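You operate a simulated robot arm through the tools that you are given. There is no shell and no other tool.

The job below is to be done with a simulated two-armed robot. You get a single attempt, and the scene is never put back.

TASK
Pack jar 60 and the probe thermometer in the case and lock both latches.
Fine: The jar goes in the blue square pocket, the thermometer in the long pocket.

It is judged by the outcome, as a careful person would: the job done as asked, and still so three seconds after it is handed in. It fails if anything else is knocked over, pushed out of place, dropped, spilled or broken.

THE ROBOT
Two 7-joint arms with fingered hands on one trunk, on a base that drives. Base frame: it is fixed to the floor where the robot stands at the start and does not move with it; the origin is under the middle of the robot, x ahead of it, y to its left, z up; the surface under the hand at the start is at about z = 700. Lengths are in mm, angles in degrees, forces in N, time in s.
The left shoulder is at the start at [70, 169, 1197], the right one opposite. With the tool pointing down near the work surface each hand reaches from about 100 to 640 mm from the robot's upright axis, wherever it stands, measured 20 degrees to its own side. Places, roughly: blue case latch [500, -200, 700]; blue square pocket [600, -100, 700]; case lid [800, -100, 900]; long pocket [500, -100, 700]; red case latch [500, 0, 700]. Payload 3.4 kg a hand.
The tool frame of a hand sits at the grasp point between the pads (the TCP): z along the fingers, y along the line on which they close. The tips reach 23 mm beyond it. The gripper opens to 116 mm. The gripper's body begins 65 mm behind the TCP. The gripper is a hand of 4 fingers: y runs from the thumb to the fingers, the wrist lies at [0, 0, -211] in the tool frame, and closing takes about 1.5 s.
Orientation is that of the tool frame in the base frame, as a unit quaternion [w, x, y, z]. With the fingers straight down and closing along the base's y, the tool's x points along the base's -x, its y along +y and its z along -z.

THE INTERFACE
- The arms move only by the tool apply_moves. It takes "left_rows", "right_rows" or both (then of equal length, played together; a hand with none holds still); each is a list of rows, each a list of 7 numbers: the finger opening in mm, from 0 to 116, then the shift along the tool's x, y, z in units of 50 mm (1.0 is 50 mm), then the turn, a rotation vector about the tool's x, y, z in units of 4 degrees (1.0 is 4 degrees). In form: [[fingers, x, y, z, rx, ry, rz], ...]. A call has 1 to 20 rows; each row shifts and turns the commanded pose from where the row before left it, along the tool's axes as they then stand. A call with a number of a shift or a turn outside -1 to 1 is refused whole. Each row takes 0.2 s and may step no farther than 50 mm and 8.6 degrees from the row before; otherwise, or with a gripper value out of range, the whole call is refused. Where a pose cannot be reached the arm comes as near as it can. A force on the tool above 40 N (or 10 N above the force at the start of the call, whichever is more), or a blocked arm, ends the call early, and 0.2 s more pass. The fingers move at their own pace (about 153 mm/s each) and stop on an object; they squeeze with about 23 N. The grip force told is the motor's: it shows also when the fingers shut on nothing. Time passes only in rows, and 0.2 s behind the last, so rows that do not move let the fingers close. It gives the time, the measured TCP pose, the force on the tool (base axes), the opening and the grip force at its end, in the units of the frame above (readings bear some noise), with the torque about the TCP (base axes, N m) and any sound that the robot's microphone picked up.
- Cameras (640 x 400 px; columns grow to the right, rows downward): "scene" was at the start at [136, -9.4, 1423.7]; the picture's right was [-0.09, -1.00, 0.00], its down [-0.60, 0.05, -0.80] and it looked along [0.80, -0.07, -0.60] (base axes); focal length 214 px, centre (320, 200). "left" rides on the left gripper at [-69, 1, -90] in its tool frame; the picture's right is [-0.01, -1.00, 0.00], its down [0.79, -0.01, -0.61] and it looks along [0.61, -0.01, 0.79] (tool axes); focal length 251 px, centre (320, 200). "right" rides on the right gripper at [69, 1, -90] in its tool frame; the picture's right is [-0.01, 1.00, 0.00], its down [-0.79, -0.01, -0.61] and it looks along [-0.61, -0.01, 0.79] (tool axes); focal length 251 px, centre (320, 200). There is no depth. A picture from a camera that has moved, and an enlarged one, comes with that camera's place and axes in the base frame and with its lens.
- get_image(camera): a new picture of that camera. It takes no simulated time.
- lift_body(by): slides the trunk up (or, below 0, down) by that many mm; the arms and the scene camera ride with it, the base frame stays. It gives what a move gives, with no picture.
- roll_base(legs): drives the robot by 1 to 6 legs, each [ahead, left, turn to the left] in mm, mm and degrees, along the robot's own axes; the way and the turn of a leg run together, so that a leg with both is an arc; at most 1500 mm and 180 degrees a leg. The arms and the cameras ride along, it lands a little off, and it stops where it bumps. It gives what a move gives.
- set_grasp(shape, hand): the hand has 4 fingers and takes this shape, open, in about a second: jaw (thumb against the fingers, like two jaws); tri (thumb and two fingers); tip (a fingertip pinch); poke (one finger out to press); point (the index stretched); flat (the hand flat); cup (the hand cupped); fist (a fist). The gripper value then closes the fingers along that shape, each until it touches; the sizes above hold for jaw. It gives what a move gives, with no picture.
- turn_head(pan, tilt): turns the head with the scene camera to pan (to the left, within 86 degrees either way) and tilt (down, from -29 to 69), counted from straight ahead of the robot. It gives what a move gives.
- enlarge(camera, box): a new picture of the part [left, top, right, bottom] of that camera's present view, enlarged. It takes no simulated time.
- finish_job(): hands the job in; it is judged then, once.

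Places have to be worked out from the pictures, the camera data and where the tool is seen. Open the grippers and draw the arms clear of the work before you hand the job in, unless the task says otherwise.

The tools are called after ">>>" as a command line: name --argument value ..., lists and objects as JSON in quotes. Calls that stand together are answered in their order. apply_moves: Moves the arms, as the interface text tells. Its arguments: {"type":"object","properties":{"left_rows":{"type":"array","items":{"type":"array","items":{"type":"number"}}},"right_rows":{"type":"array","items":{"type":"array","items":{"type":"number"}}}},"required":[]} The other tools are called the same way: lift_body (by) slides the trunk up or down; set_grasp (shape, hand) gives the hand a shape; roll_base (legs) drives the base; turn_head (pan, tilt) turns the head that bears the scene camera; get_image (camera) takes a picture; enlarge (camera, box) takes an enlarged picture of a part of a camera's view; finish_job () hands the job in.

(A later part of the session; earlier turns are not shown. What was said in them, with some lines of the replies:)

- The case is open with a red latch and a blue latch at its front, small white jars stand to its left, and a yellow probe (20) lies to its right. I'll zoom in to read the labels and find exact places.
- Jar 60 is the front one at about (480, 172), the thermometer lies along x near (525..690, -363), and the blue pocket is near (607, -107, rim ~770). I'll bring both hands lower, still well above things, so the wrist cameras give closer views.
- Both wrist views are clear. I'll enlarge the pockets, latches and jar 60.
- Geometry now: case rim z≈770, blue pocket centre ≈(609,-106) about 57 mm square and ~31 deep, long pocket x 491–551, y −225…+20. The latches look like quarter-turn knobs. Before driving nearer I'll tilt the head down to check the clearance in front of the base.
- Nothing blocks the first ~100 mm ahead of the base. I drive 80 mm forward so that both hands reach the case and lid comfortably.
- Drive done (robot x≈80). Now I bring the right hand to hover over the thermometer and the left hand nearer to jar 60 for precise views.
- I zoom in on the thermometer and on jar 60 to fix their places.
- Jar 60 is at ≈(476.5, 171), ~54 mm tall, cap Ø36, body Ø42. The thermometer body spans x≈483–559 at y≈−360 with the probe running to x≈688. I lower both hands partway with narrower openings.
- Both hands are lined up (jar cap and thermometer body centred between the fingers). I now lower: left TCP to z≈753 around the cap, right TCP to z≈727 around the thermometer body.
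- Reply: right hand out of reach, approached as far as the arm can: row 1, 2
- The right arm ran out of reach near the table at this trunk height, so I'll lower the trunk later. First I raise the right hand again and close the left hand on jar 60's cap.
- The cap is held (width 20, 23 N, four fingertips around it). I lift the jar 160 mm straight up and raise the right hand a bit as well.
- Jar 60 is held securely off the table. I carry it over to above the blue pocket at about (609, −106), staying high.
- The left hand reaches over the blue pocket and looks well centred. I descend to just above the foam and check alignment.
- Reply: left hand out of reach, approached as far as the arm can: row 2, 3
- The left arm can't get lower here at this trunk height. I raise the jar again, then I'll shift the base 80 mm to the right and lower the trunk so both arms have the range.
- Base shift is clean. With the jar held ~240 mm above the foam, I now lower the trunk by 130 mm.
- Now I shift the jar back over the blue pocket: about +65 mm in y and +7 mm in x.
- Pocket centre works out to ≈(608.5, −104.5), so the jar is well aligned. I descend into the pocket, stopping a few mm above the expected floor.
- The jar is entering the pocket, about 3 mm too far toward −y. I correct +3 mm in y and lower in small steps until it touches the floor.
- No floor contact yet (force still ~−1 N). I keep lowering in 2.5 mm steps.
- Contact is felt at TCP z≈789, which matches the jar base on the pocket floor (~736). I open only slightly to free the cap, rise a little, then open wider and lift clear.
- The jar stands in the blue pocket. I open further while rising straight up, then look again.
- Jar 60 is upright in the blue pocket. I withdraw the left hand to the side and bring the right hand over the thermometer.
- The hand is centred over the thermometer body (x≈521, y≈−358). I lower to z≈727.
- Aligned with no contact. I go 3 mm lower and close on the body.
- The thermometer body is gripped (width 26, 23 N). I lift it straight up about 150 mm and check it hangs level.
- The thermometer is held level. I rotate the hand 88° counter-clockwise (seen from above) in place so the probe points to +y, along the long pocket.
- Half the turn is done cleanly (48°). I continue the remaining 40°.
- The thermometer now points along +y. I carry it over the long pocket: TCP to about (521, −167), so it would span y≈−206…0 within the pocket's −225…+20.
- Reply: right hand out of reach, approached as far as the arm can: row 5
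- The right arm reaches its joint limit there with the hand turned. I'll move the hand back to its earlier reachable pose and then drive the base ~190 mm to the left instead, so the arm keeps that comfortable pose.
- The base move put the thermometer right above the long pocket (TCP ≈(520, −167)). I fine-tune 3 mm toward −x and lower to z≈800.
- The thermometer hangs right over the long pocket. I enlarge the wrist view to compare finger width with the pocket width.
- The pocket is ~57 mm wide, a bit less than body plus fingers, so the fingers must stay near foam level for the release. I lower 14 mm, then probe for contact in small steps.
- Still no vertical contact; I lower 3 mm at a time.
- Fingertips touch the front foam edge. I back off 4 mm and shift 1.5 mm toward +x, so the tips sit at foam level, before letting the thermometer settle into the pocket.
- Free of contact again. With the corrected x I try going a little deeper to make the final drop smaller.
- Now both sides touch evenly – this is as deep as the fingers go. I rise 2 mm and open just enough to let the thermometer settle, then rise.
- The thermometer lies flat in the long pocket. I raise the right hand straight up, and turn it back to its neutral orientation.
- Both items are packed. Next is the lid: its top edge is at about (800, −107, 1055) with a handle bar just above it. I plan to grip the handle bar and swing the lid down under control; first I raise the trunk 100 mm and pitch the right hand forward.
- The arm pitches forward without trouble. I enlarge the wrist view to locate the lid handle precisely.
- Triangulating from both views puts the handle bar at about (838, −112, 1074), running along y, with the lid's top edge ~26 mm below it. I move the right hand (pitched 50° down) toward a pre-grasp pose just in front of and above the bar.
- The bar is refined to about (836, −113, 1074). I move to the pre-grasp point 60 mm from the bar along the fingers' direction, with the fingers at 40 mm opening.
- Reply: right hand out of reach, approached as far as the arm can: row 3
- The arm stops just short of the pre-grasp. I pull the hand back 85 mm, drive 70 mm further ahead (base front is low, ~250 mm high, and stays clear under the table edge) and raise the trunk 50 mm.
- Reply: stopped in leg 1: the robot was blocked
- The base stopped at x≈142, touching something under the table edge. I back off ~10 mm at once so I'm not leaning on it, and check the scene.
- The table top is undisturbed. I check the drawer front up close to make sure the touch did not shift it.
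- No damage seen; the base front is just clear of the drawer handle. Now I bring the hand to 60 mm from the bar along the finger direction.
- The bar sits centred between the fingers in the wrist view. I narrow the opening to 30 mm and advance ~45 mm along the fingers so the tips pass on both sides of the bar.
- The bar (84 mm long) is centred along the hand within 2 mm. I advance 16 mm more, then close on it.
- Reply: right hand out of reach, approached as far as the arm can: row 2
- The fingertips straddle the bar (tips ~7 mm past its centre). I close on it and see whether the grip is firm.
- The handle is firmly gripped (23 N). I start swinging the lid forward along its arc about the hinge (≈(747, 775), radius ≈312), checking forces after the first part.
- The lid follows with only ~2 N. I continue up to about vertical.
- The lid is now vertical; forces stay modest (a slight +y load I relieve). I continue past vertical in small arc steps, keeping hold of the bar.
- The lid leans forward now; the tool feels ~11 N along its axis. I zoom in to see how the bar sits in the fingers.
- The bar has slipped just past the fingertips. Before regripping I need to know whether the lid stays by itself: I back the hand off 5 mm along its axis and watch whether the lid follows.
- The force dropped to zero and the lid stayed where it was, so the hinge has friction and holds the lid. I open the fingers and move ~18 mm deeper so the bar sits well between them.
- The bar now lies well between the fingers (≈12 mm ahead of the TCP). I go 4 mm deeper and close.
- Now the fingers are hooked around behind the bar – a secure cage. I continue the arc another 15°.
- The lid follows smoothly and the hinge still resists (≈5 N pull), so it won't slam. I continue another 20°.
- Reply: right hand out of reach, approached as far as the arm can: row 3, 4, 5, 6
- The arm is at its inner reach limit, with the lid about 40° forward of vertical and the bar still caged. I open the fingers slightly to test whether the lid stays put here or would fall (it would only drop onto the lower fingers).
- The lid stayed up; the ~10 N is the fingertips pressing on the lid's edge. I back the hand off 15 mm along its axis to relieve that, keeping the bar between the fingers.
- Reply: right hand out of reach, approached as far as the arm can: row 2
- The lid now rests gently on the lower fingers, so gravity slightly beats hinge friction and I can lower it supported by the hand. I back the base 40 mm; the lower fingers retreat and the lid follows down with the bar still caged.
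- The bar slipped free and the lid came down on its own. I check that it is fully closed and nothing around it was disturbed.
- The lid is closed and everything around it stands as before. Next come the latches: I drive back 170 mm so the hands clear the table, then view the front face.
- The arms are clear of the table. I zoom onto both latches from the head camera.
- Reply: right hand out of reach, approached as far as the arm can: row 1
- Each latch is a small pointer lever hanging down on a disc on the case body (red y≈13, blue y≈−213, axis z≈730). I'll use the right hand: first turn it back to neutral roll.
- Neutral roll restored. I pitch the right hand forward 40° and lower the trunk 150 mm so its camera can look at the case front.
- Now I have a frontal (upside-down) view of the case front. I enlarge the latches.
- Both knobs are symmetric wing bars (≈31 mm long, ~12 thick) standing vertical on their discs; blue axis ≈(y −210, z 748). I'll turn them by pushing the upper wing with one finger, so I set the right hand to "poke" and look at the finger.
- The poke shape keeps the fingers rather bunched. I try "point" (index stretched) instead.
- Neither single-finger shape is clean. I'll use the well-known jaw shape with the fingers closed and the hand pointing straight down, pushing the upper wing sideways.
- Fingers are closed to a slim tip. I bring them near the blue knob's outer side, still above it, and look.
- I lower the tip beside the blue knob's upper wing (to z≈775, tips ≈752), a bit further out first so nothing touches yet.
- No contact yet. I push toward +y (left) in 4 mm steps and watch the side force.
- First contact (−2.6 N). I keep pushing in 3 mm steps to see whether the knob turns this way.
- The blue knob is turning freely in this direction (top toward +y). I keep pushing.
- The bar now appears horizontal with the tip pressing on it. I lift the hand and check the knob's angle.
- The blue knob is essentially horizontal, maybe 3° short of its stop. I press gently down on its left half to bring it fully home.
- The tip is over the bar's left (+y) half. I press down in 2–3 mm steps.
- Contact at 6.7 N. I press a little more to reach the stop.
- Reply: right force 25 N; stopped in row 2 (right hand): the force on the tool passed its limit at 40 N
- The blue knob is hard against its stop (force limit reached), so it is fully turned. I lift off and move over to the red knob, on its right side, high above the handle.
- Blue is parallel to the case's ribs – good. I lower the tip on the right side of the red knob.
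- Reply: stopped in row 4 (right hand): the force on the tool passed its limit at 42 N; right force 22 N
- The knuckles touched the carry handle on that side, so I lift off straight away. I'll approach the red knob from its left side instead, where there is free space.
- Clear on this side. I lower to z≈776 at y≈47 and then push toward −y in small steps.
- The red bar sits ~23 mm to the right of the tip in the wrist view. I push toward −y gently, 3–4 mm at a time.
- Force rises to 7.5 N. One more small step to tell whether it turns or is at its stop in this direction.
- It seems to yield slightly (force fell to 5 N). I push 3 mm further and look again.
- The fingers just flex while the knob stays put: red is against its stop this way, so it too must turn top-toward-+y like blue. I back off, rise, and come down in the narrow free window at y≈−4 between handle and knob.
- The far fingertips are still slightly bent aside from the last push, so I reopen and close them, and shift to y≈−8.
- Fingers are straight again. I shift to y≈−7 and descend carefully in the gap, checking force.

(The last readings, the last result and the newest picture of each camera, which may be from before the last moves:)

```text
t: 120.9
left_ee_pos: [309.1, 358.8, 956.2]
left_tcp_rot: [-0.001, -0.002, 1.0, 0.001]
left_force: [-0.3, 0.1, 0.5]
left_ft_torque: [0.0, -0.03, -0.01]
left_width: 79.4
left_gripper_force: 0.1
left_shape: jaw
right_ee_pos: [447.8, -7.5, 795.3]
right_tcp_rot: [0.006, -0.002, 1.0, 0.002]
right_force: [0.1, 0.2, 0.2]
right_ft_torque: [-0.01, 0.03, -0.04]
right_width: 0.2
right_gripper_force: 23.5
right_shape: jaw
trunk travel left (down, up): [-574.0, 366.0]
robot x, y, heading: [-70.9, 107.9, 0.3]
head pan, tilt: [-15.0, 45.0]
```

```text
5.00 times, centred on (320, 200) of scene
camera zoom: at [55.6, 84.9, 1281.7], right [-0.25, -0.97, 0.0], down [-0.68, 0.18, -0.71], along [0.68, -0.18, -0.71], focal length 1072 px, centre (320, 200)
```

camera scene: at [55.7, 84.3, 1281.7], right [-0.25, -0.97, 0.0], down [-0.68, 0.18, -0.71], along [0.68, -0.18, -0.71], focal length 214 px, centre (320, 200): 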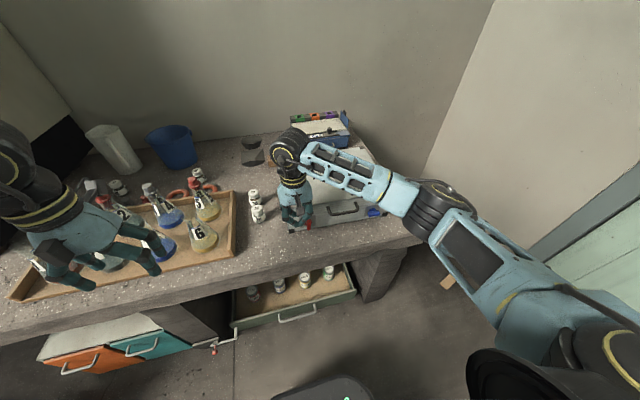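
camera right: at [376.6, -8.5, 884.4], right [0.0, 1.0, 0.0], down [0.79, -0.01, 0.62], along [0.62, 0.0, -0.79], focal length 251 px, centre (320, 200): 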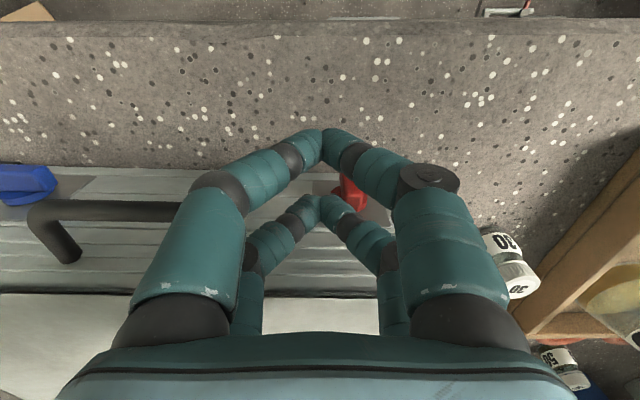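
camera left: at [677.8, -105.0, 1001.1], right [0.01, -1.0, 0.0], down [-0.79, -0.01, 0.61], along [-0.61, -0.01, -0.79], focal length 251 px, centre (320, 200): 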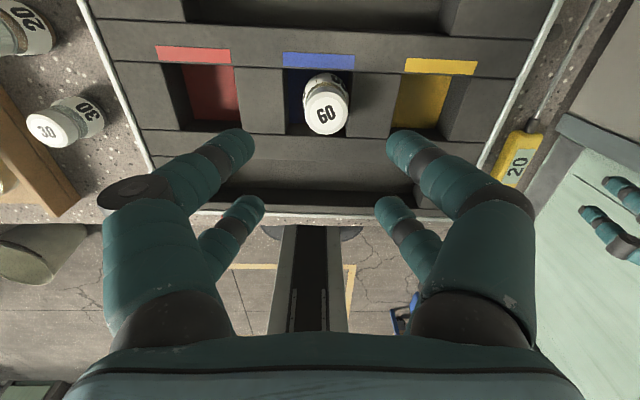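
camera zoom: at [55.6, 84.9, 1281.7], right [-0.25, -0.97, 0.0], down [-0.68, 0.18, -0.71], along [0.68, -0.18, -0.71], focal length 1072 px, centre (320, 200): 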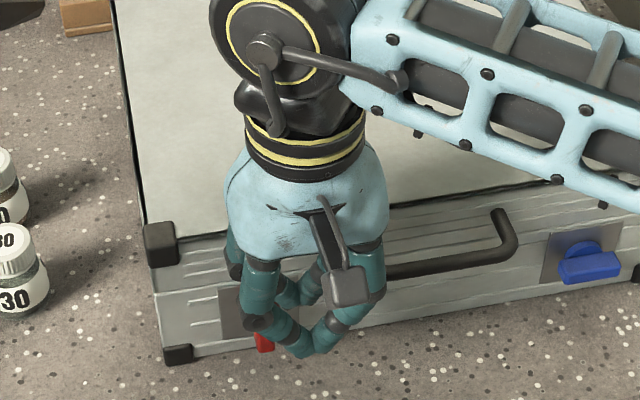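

No contact so far. I lower another 15 mm in steps.

>>> apply_moves --right_rows '[[0, 0, 0, 0.12, 0, 0, 0], [0, 0, 0, 0.1, 0, 0, 0], [0, 0, 0, 0, 0, 0, 0]]'

>>> apply_moves --right_rows '[[0, 0, 0.02, 0.1, 0, 0, 0], [0, 0, 0, 0, 0, 0, 0]]'

>>> get_image --camera "right"

```text
t: 121.7
left_ee_pos: [309.5, 359.7, 956.0]
left_tcp_rot: [0.0, -0.003, 1.0, -0.001]
left_force: [0.1, 0.0, 0.1]
left_ft_torque: [0.02, 0.03, -0.01]
left_width: 79.7
left_gripper_force: 0.1
left_shape: jaw
right_ee_pos: [448.8, -8.3, 785.7]
right_tcp_rot: [0.005, -0.002, 1.0, 0.003]
right_force: [-1.1, 0.1, 0.4]
right_ft_torque: [0.0, -0.01, -0.03]
right_width: 0.1
right_gripper_force: 22.8
right_shape: jaw
trunk travel left (down, up): [-574.0, 366.0]
robot x, y, heading: [-73.2, 109.0, 0.2]
head pan, tilt: [-15.0, 45.0]
```

```text
t: 122.3
left_ee_pos: [309.8, 359.4, 955.2]
left_tcp_rot: [-0.001, -0.003, 1.0, 0.0]
left_force: [-0.2, 0.3, -0.2]
left_ft_torque: [0.01, -0.07, -0.01]
left_width: 79.4
left_gripper_force: 0.2
left_shape: jaw
right_ee_pos: [447.6, -6.5, 780.5]
right_tcp_rot: [0.005, -0.003, 1.0, 0.002]
right_force: [0.7, -0.6, -0.4]
right_ft_torque: [0.01, 0.03, 0.03]
right_width: 0.2
right_gripper_force: 22.6
right_shape: jaw
trunk travel left (down, up): [-574.0, 366.0]
robot x, y, heading: [-73.6, 107.4, 0.3]
head pan, tilt: [-15.0, 45.0]
```

```text
taken
camera right: at [376.9, -8.6, 868.9], right [0.0, 1.0, 0.01], down [0.79, -0.01, 0.62], along [0.62, 0.0, -0.79], focal length 251 px, centre (320, 200)
```

right: 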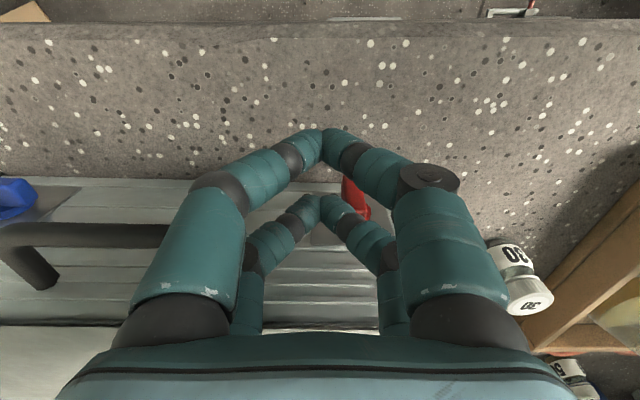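

In position without touching anything. I lower 3 mm more and push toward +y.

>>> apply_moves --right_rows '[[0, 0, 0, 0.06, 0, 0, 0], [0, 0, 0.08, 0, 0, 0, 0], [0, 0, 0, 0, 0, 0, 0]]'

>>> apply_moves --right_rows '[[0, 0, 0.08, 0, 0, 0, 0], [0, 0, 0, 0, 0, 0, 0]]'

>>> apply_moves --right_rows '[[0, 0, 0.06, 0, 0, 0, 0], [0, 0, 0, 0, 0, 0, 0]]'

>>> enlarge --camera "right" --box '[270, 150, 410, 260]'

```text
t: 123.1
left_ee_pos: [308.8, 359.0, 956.3]
left_tcp_rot: [-0.001, -0.003, 1.0, 0.0]
left_force: [0.4, 0.3, 0.1]
left_ft_torque: [0.03, 0.0, 0.02]
left_width: 79.7
left_gripper_force: 0.0
left_shape: jaw
right_ee_pos: [448.1, -3.5, 777.4]
right_tcp_rot: [0.005, -0.003, 1.0, 0.003]
right_force: [1.4, 0.4, 0.2]
right_ft_torque: [0.0, -0.03, 0.02]
right_width: 0.0
right_gripper_force: 23.2
right_shape: jaw
trunk travel left (down, up): [-574.0, 366.0]
robot x, y, heading: [-73.2, 106.6, 0.2]
head pan, tilt: [-15.0, 45.0]
```

```text
t: 123.7
left_ee_pos: [309.6, 359.3, 956.2]
left_tcp_rot: [-0.001, -0.003, 1.0, -0.001]
left_force: [-0.2, 0.2, -0.4]
left_ft_torque: [-0.01, 0.01, 0.02]
left_width: 79.7
left_gripper_force: 0.0
left_shape: jaw
right_ee_pos: [448.0, 0.7, 776.8]
right_tcp_rot: [0.006, -0.003, 1.0, 0.002]
right_force: [1.1, -0.5, -0.6]
right_ft_torque: [-0.01, 0.02, 0.01]
right_width: 0.1
right_gripper_force: 23.6
right_shape: jaw
trunk travel left (down, up): [-574.0, 366.0]
robot x, y, heading: [-73.2, 103.1, 0.3]
head pan, tilt: [-15.0, 45.0]
```

```text
t: 124.3
left_ee_pos: [309.0, 359.8, 956.2]
left_tcp_rot: [0.0, -0.002, 1.0, 0.0]
left_force: [0.0, 0.1, -0.2]
left_ft_torque: [0.01, 0.0, 0.03]
left_width: 79.7
left_gripper_force: 0.0
left_shape: jaw
right_ee_pos: [447.5, 3.7, 777.6]
right_tcp_rot: [0.006, -0.003, 1.0, 0.002]
right_force: [-0.4, -0.1, 0.8]
right_ft_torque: [0.01, 0.0, 0.02]
right_width: 0.0
right_gripper_force: 22.9
right_shape: jaw
trunk travel left (down, up): [-574.0, 366.0]
robot x, y, heading: [-68.7, 105.8, 0.4]
head pan, tilt: [-15.0, 45.0]
```

```text
3.64 times, centred on (340, 205) of right
camera zoom: at [375.9, 2.6, 866.4], right [0.0, 1.0, 0.01], down [0.79, -0.01, 0.62], along [0.62, 0.0, -0.79], focal length 914 px, centre (247, 182)
```

zoom: 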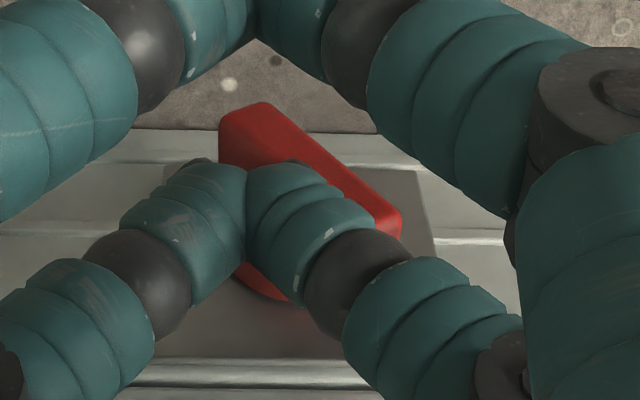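

Red is turning freely too (about 40° now). I continue toward +y.

>>> apply_moves --right_rows '[[0, 0, 0.06, 0, 0, 0, 0], [0, 0, 0.06, 0, 0, 0, 0], [0, 0, 0, 0, 0, 0, 0]]'

>>> apply_moves --right_rows '[[0, 0, 0.06, 0, 0, 0, 0], [0, 0, 0.06, 0, 0, 0, 0], [0, 0, 0, 0, 0, 0, 0]]'

>>> enlarge --camera "right" --box '[250, 150, 390, 260]'

```text
t: 125.1
left_ee_pos: [309.9, 360.1, 956.1]
left_tcp_rot: [-0.001, -0.003, 1.0, -0.001]
left_force: [-0.3, 0.1, 0.7]
left_ft_torque: [0.01, 0.0, 0.02]
left_width: 79.5
left_gripper_force: 0.1
left_shape: jaw
right_ee_pos: [446.4, 10.3, 778.5]
right_tcp_rot: [0.006, -0.002, 1.0, 0.002]
right_force: [-0.2, -1.0, 1.9]
right_ft_torque: [-0.03, 0.03, 0.0]
right_width: 0.0
right_gripper_force: 23.1
right_shape: jaw
trunk travel left (down, up): [-574.0, 366.0]
robot x, y, heading: [-72.3, 105.7, 0.5]
head pan, tilt: [-15.0, 45.0]
```

```text
t: 125.9
left_ee_pos: [309.2, 361.0, 956.5]
left_tcp_rot: [-0.002, -0.003, 1.0, 0.0]
left_force: [0.2, 0.1, 0.1]
left_ft_torque: [0.01, 0.02, 0.01]
left_width: 79.7
left_gripper_force: 0.0
left_shape: jaw
right_ee_pos: [448.0, 17.0, 777.9]
right_tcp_rot: [0.006, -0.003, 1.0, 0.002]
right_force: [-0.1, -0.3, 1.1]
right_ft_torque: [-0.02, 0.0, 0.01]
right_width: 0.0
right_gripper_force: 23.1
right_shape: jaw
trunk travel left (down, up): [-574.0, 366.0]
robot x, y, heading: [-74.8, 104.8, 0.2]
head pan, tilt: [-15.0, 45.0]
```

```text
3.64 times, centred on (320, 205) of right
camera zoom: at [377.1, 15.5, 866.4], right [0.0, 1.0, 0.0], down [0.79, -0.01, 0.62], along [0.62, 0.0, -0.79], focal length 914 px, centre (320, 182)
```

zoom: 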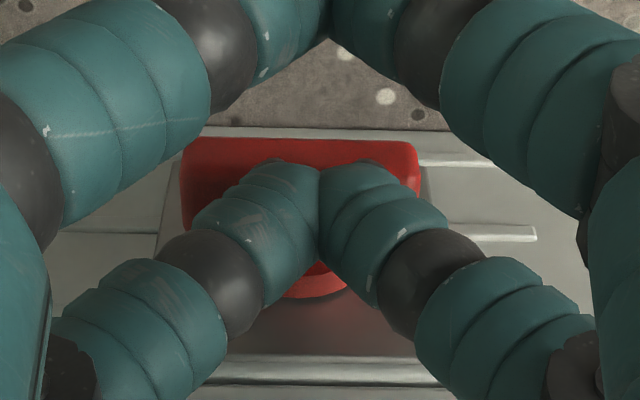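

Red is now horizontal, with the tip above its +y half. I press down gently to bring it to its stop.

>>> apply_moves --right_rows '[[0, 0, 0.06, 0.03, 0, 0, 0], [0, 0, 0, 0, 0, 0, 0]]'

>>> apply_moves --right_rows '[[0, 0, 0, 0.05, 0, 0, 0], [0, 0, 0, 0, 0, 0, 0]]'

```text
t: 126.5
left_ee_pos: [309.6, 358.4, 956.7]
left_tcp_rot: [-0.001, -0.003, 1.0, 0.0]
left_force: [0.8, 0.2, 0.1]
left_ft_torque: [0.03, -0.03, -0.02]
left_width: 79.7
left_gripper_force: 0.0
left_shape: jaw
right_ee_pos: [448.6, 19.5, 777.6]
right_tcp_rot: [0.006, -0.003, 1.0, 0.002]
right_force: [-0.7, 0.4, -0.4]
right_ft_torque: [-0.01, -0.01, 0.01]
right_width: 0.2
right_gripper_force: 22.9
right_shape: jaw
trunk travel left (down, up): [-574.0, 366.0]
robot x, y, heading: [-67.3, 106.1, 0.4]
head pan, tilt: [-15.0, 45.0]
```

```text
t: 127.1
left_ee_pos: [307.9, 359.8, 956.8]
left_tcp_rot: [0.0, -0.002, 1.0, 0.0]
left_force: [-0.2, 0.5, -0.1]
left_ft_torque: [0.02, -0.02, -0.04]
left_width: 79.7
left_gripper_force: 0.2
left_shape: jaw
right_ee_pos: [449.5, 19.8, 775.6]
right_tcp_rot: [0.007, -0.002, 1.0, 0.003]
right_force: [2.5, -1.5, 12.8]
right_ft_torque: [-0.05, -0.33, -0.02]
right_width: 0.0
right_gripper_force: 22.8
right_shape: jaw
trunk travel left (down, up): [-574.0, 366.0]
robot x, y, heading: [-73.2, 106.5, 0.7]
head pan, tilt: [-15.0, 45.0]
```

12.8 N now; a touch more, then I lift off and inspect both knobs.

>>> apply_moves --right_rows '[[0, 0, 0, 0.03, 0, 0, 0], [0, 0, 0, 0, 0, 0, 0]]'

>>> apply_moves --right_rows '[[0, 0, 0, -0.3, 0, 0, 0], [0, 0, 0, -0.8, 0, 0, 0], [0, 0.6, 0, -0.7, 0, 0, 0], [0, 0.9, 0, -0.2, 0, 0, 0], [0, 0.9, 0, 0, 0, 0, 0], [0, 0, 0, 0, 0, 0, 0]]'

>>> get_image --camera "right"

>>> get_image --camera "scene"

>>> enlarge --camera "scene" --box '[270, 150, 410, 240]'

```text
t: 127.7
left_ee_pos: [307.8, 359.4, 956.5]
left_tcp_rot: [0.001, -0.003, 1.0, -0.002]
left_force: [-0.4, -0.8, -0.5]
left_ft_torque: [-0.02, 0.02, 0.0]
left_width: 79.8
left_gripper_force: 0.0
left_shape: jaw
right_ee_pos: [448.8, 19.3, 774.7]
right_tcp_rot: [0.008, -0.002, 1.0, 0.003]
right_force: [9.2, -2.4, 30.5]
right_ft_torque: [-0.06, -0.85, 0.0]
right_width: 0.1
right_gripper_force: 23.4
right_shape: jaw
trunk travel left (down, up): [-574.0, 366.0]
robot x, y, heading: [-72.2, 106.8, 0.1]
head pan, tilt: [-15.0, 45.0]
```

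```text
t: 129.1
left_ee_pos: [311.2, 359.0, 956.5]
left_tcp_rot: [-0.001, -0.003, 1.0, -0.001]
left_force: [0.2, 0.0, 0.4]
left_ft_torque: [-0.03, 0.0, -0.01]
left_width: 79.5
left_gripper_force: 0.1
left_shape: jaw
right_ee_pos: [325.4, 16.6, 873.4]
right_tcp_rot: [0.005, -0.002, 1.0, 0.001]
right_force: [-0.6, -0.3, -0.2]
right_ft_torque: [0.0, 0.0, -0.01]
right_width: 0.1
right_gripper_force: 22.8
right_shape: jaw
trunk travel left (down, up): [-574.0, 366.0]
robot x, y, heading: [-73.6, 109.6, 0.4]
head pan, tilt: [-15.0, 45.0]
```

```text
taken
camera right: at [255.2, 16.8, 961.0], right [0.0, 1.0, 0.0], down [0.79, -0.01, 0.61], along [0.61, 0.0, -0.79], focal length 251 px, centre (320, 200)
```

right: 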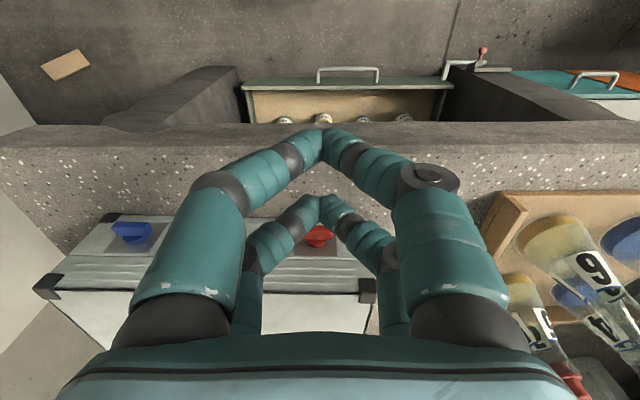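

```text
taken
camera scene: at [56.2, 85.1, 1281.6], right [-0.25, -0.97, 0.0], down [-0.68, 0.18, -0.71], along [0.68, -0.18, -0.71], focal length 214 px, centre (320, 200)
```

scene: 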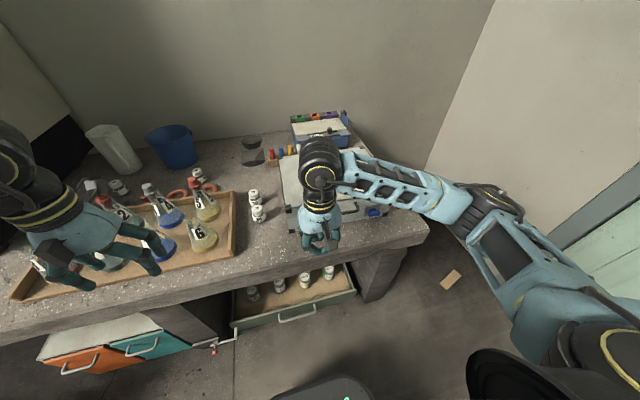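

```text
4.44 times, centred on (340, 195) of scene
camera zoom: at [56.2, 85.1, 1281.6], right [-0.25, -0.97, 0.0], down [-0.68, 0.18, -0.71], along [0.68, -0.18, -0.71], focal length 953 px, centre (231, 222)
```

zoom: 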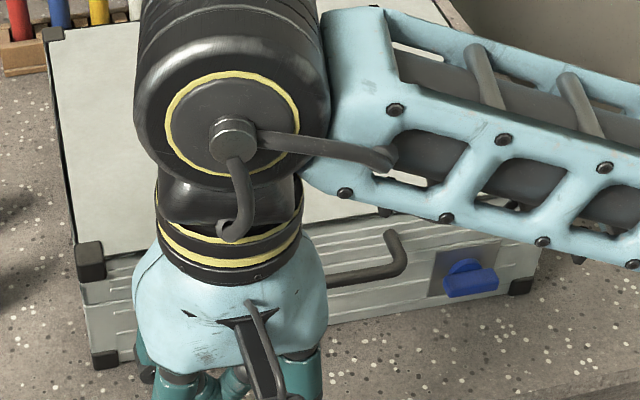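

Both look turned. I draw the right arm aside and open it, so I can view the whole front.

>>> apply_moves --right_rows '[[0, 0, -0.9, -0.3, 0, 0, 0], [0, 0, -0.9, -0.3, 0, 0, 0], [0, 0, -0.9, -0.3, 0, 0, 0], [20, 0, -0.9, -0.3, 0, 0, 0], [60, 0, -0.9, 0, 0, 0, 0], [80, 0, -0.9, 0, 0, 0, 0], [80, 0, -0.9, 0, 0, 0, 0], [80, 0, 0, 0, 0, 0, 0]]'

>>> get_image --camera "scene"

>>> enlarge --camera "scene" --box '[270, 150, 410, 240]'

>>> enlarge --camera "scene" --box '[285, 205, 335, 240]'

>>> enlarge --camera "scene" --box '[350, 190, 400, 225]'

```text
t: 130.9
left_ee_pos: [309.2, 360.7, 955.9]
left_tcp_rot: [-0.001, -0.003, 1.0, -0.001]
left_force: [-0.3, 0.9, 0.0]
left_ft_torque: [0.01, 0.02, 0.0]
left_width: 79.7
left_gripper_force: 0.1
left_shape: jaw
right_ee_pos: [331.1, -297.9, 929.7]
right_tcp_rot: [0.006, -0.003, 1.0, 0.001]
right_force: [-0.2, -0.5, 0.7]
right_ft_torque: [-0.01, 0.03, 0.02]
right_width: 79.6
right_gripper_force: 0.2
right_shape: jaw
trunk travel left (down, up): [-574.0, 366.0]
robot x, y, heading: [-71.7, 108.1, 0.2]
head pan, tilt: [-15.0, 45.0]
```

```text
taken
camera scene: at [55.9, 85.4, 1281.7], right [-0.25, -0.97, 0.0], down [-0.68, 0.18, -0.71], along [0.68, -0.18, -0.71], focal length 214 px, centre (320, 200)
```

scene: 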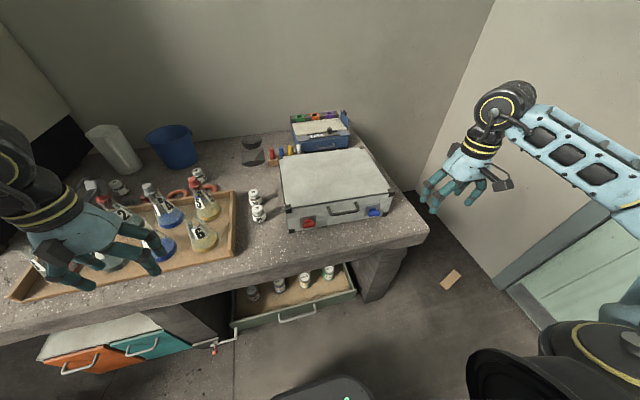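

```text
4.44 times, centred on (340, 195) of scene
camera zoom: at [55.9, 85.4, 1281.7], right [-0.25, -0.97, 0.0], down [-0.68, 0.18, -0.71], along [0.68, -0.18, -0.71], focal length 953 px, centre (231, 222)
```

zoom: 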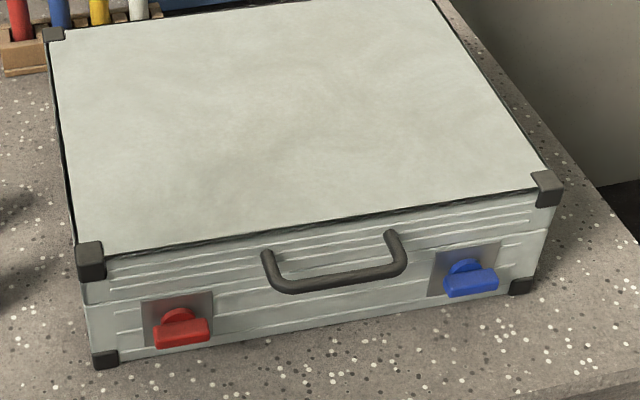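

```text
11.43 times, centred on (310, 222) of scene
camera zoom: at [55.9, 85.4, 1281.7], right [-0.25, -0.97, 0.0], down [-0.68, 0.18, -0.71], along [0.68, -0.18, -0.71], focal length 2451 px, centre (434, -57)
```

zoom: 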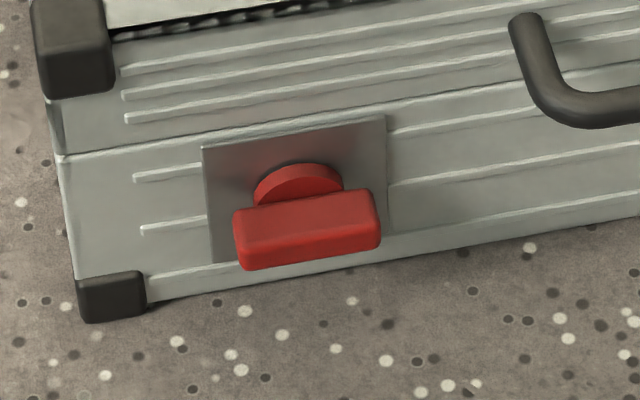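

```text
11.43 times, centred on (375, 208) of scene
camera zoom: at [55.9, 85.4, 1281.7], right [-0.25, -0.97, 0.0], down [-0.68, 0.18, -0.71], along [0.68, -0.18, -0.71], focal length 2451 px, centre (-309, 114)
```

zoom: 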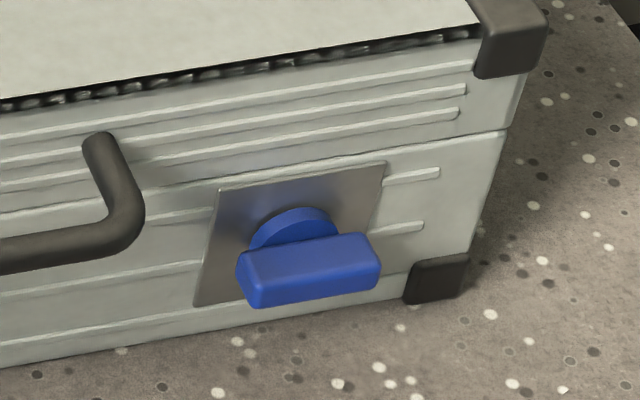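

Both wing knobs are now horizontal at their stops and the lid is shut flush; surroundings look untouched. I open both grippers fully and draw the arms a bit further up and back, then take a last look.

>>> apply_moves --left_rows '[[116, 0, 0.2, -0.5, 0, 0, 0], [116, 0, 0.2, -0.5, 0, 0, 0], [116, 0, 0, -0.5, 0, 0, 0], [116, 0, 0, 0, 0, 0, 0]]' --right_rows '[[116, 0, 0, -0.5, 0, 0, 0], [116, 0, 0, -0.5, 0, 0, 0], [116, 0, 0, -0.5, 0, 0, 0], [116, 0, 0, 0, 0, 0, 0]]'

>>> turn_head --pan -5 --tilt 37

>>> get_image --camera "scene"

```text
t: 131.9
left_ee_pos: [308.6, 379.9, 1032.2]
left_tcp_rot: [-0.001, -0.003, 1.0, -0.001]
left_force: [-0.7, 0.8, -0.3]
left_ft_torque: [0.02, 0.0, -0.03]
left_width: 115.9
left_gripper_force: 0.0
left_shape: jaw
right_ee_pos: [328.5, -298.3, 1004.0]
right_tcp_rot: [0.005, -0.001, 1.0, 0.002]
right_force: [0.8, -0.4, 0.6]
right_ft_torque: [-0.02, 0.03, 0.01]
right_width: 116.1
right_gripper_force: 0.0
right_shape: jaw
trunk travel left (down, up): [-574.0, 366.0]
robot x, y, heading: [-71.8, 107.2, 0.3]
head pan, tilt: [-15.0, 45.0]
```

```text
t: 132.6
left_ee_pos: [309.0, 379.6, 1031.2]
left_tcp_rot: [-0.001, -0.003, 1.0, 0.0]
left_force: [-0.1, -0.4, -0.3]
left_ft_torque: [0.01, 0.02, 0.01]
left_width: 115.7
left_gripper_force: 0.0
left_shape: jaw
right_ee_pos: [328.4, -297.5, 1005.0]
right_tcp_rot: [0.006, -0.002, 1.0, 0.003]
right_force: [0.5, -0.2, -0.2]
right_ft_torque: [0.0, 0.0, 0.02]
right_width: 116.1
right_gripper_force: 0.2
right_shape: jaw
trunk travel left (down, up): [-574.0, 366.0]
robot x, y, heading: [-75.8, 109.8, 0.4]
head pan, tilt: [-5.0, 37.0]
```

```text
taken
camera scene: at [63.4, 98.2, 1293.4], right [-0.08, -1.0, 0.0], down [-0.6, 0.05, -0.8], along [0.8, -0.07, -0.6], focal length 214 px, centre (320, 200)
```

scene: 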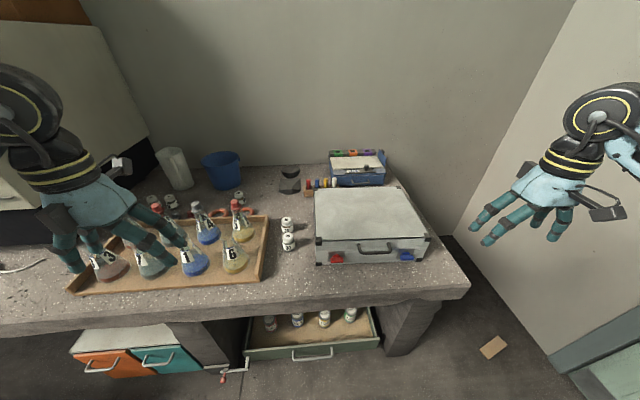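

The case is closed with both latches turned to their stops, jar 60 and the thermometer inside. Everything else stands in place and the open hands are clear, so I hand the job in.

>>> finish_job

```text
The job is handed in.
```

I packed jar 60 in the blue square pocket and the probe thermometer in the long pocket, closed the lid and turned both latches to their stops. I handed the job in with both grippers open and the arms clear.

- **Not checked after closing:** I last saw the jar and thermometer in their pockets just before the lid shut. I did not reopen the case to look again.
- **Lid:** It slipped out of the fingers with roughly half its swing to go and fell shut on its own. In the pictures it sits flush, and nothing around the case moved.
- **Thermometer:** The fingers did not fit into the long pocket, so I let it go from about 25 mm above the pocket floor. It landed flat.
- **Base bump:** While driving forward the base touched something under the table edge, probably the open drawer's handle. I backed off, and the drawer looks where it was, though I could only judge its position to about 1 cm.
- **Handle touch:** The right hand knocked against the case handle once, at about 42 N, while going for the red latch. The case did not shift in the pictures.
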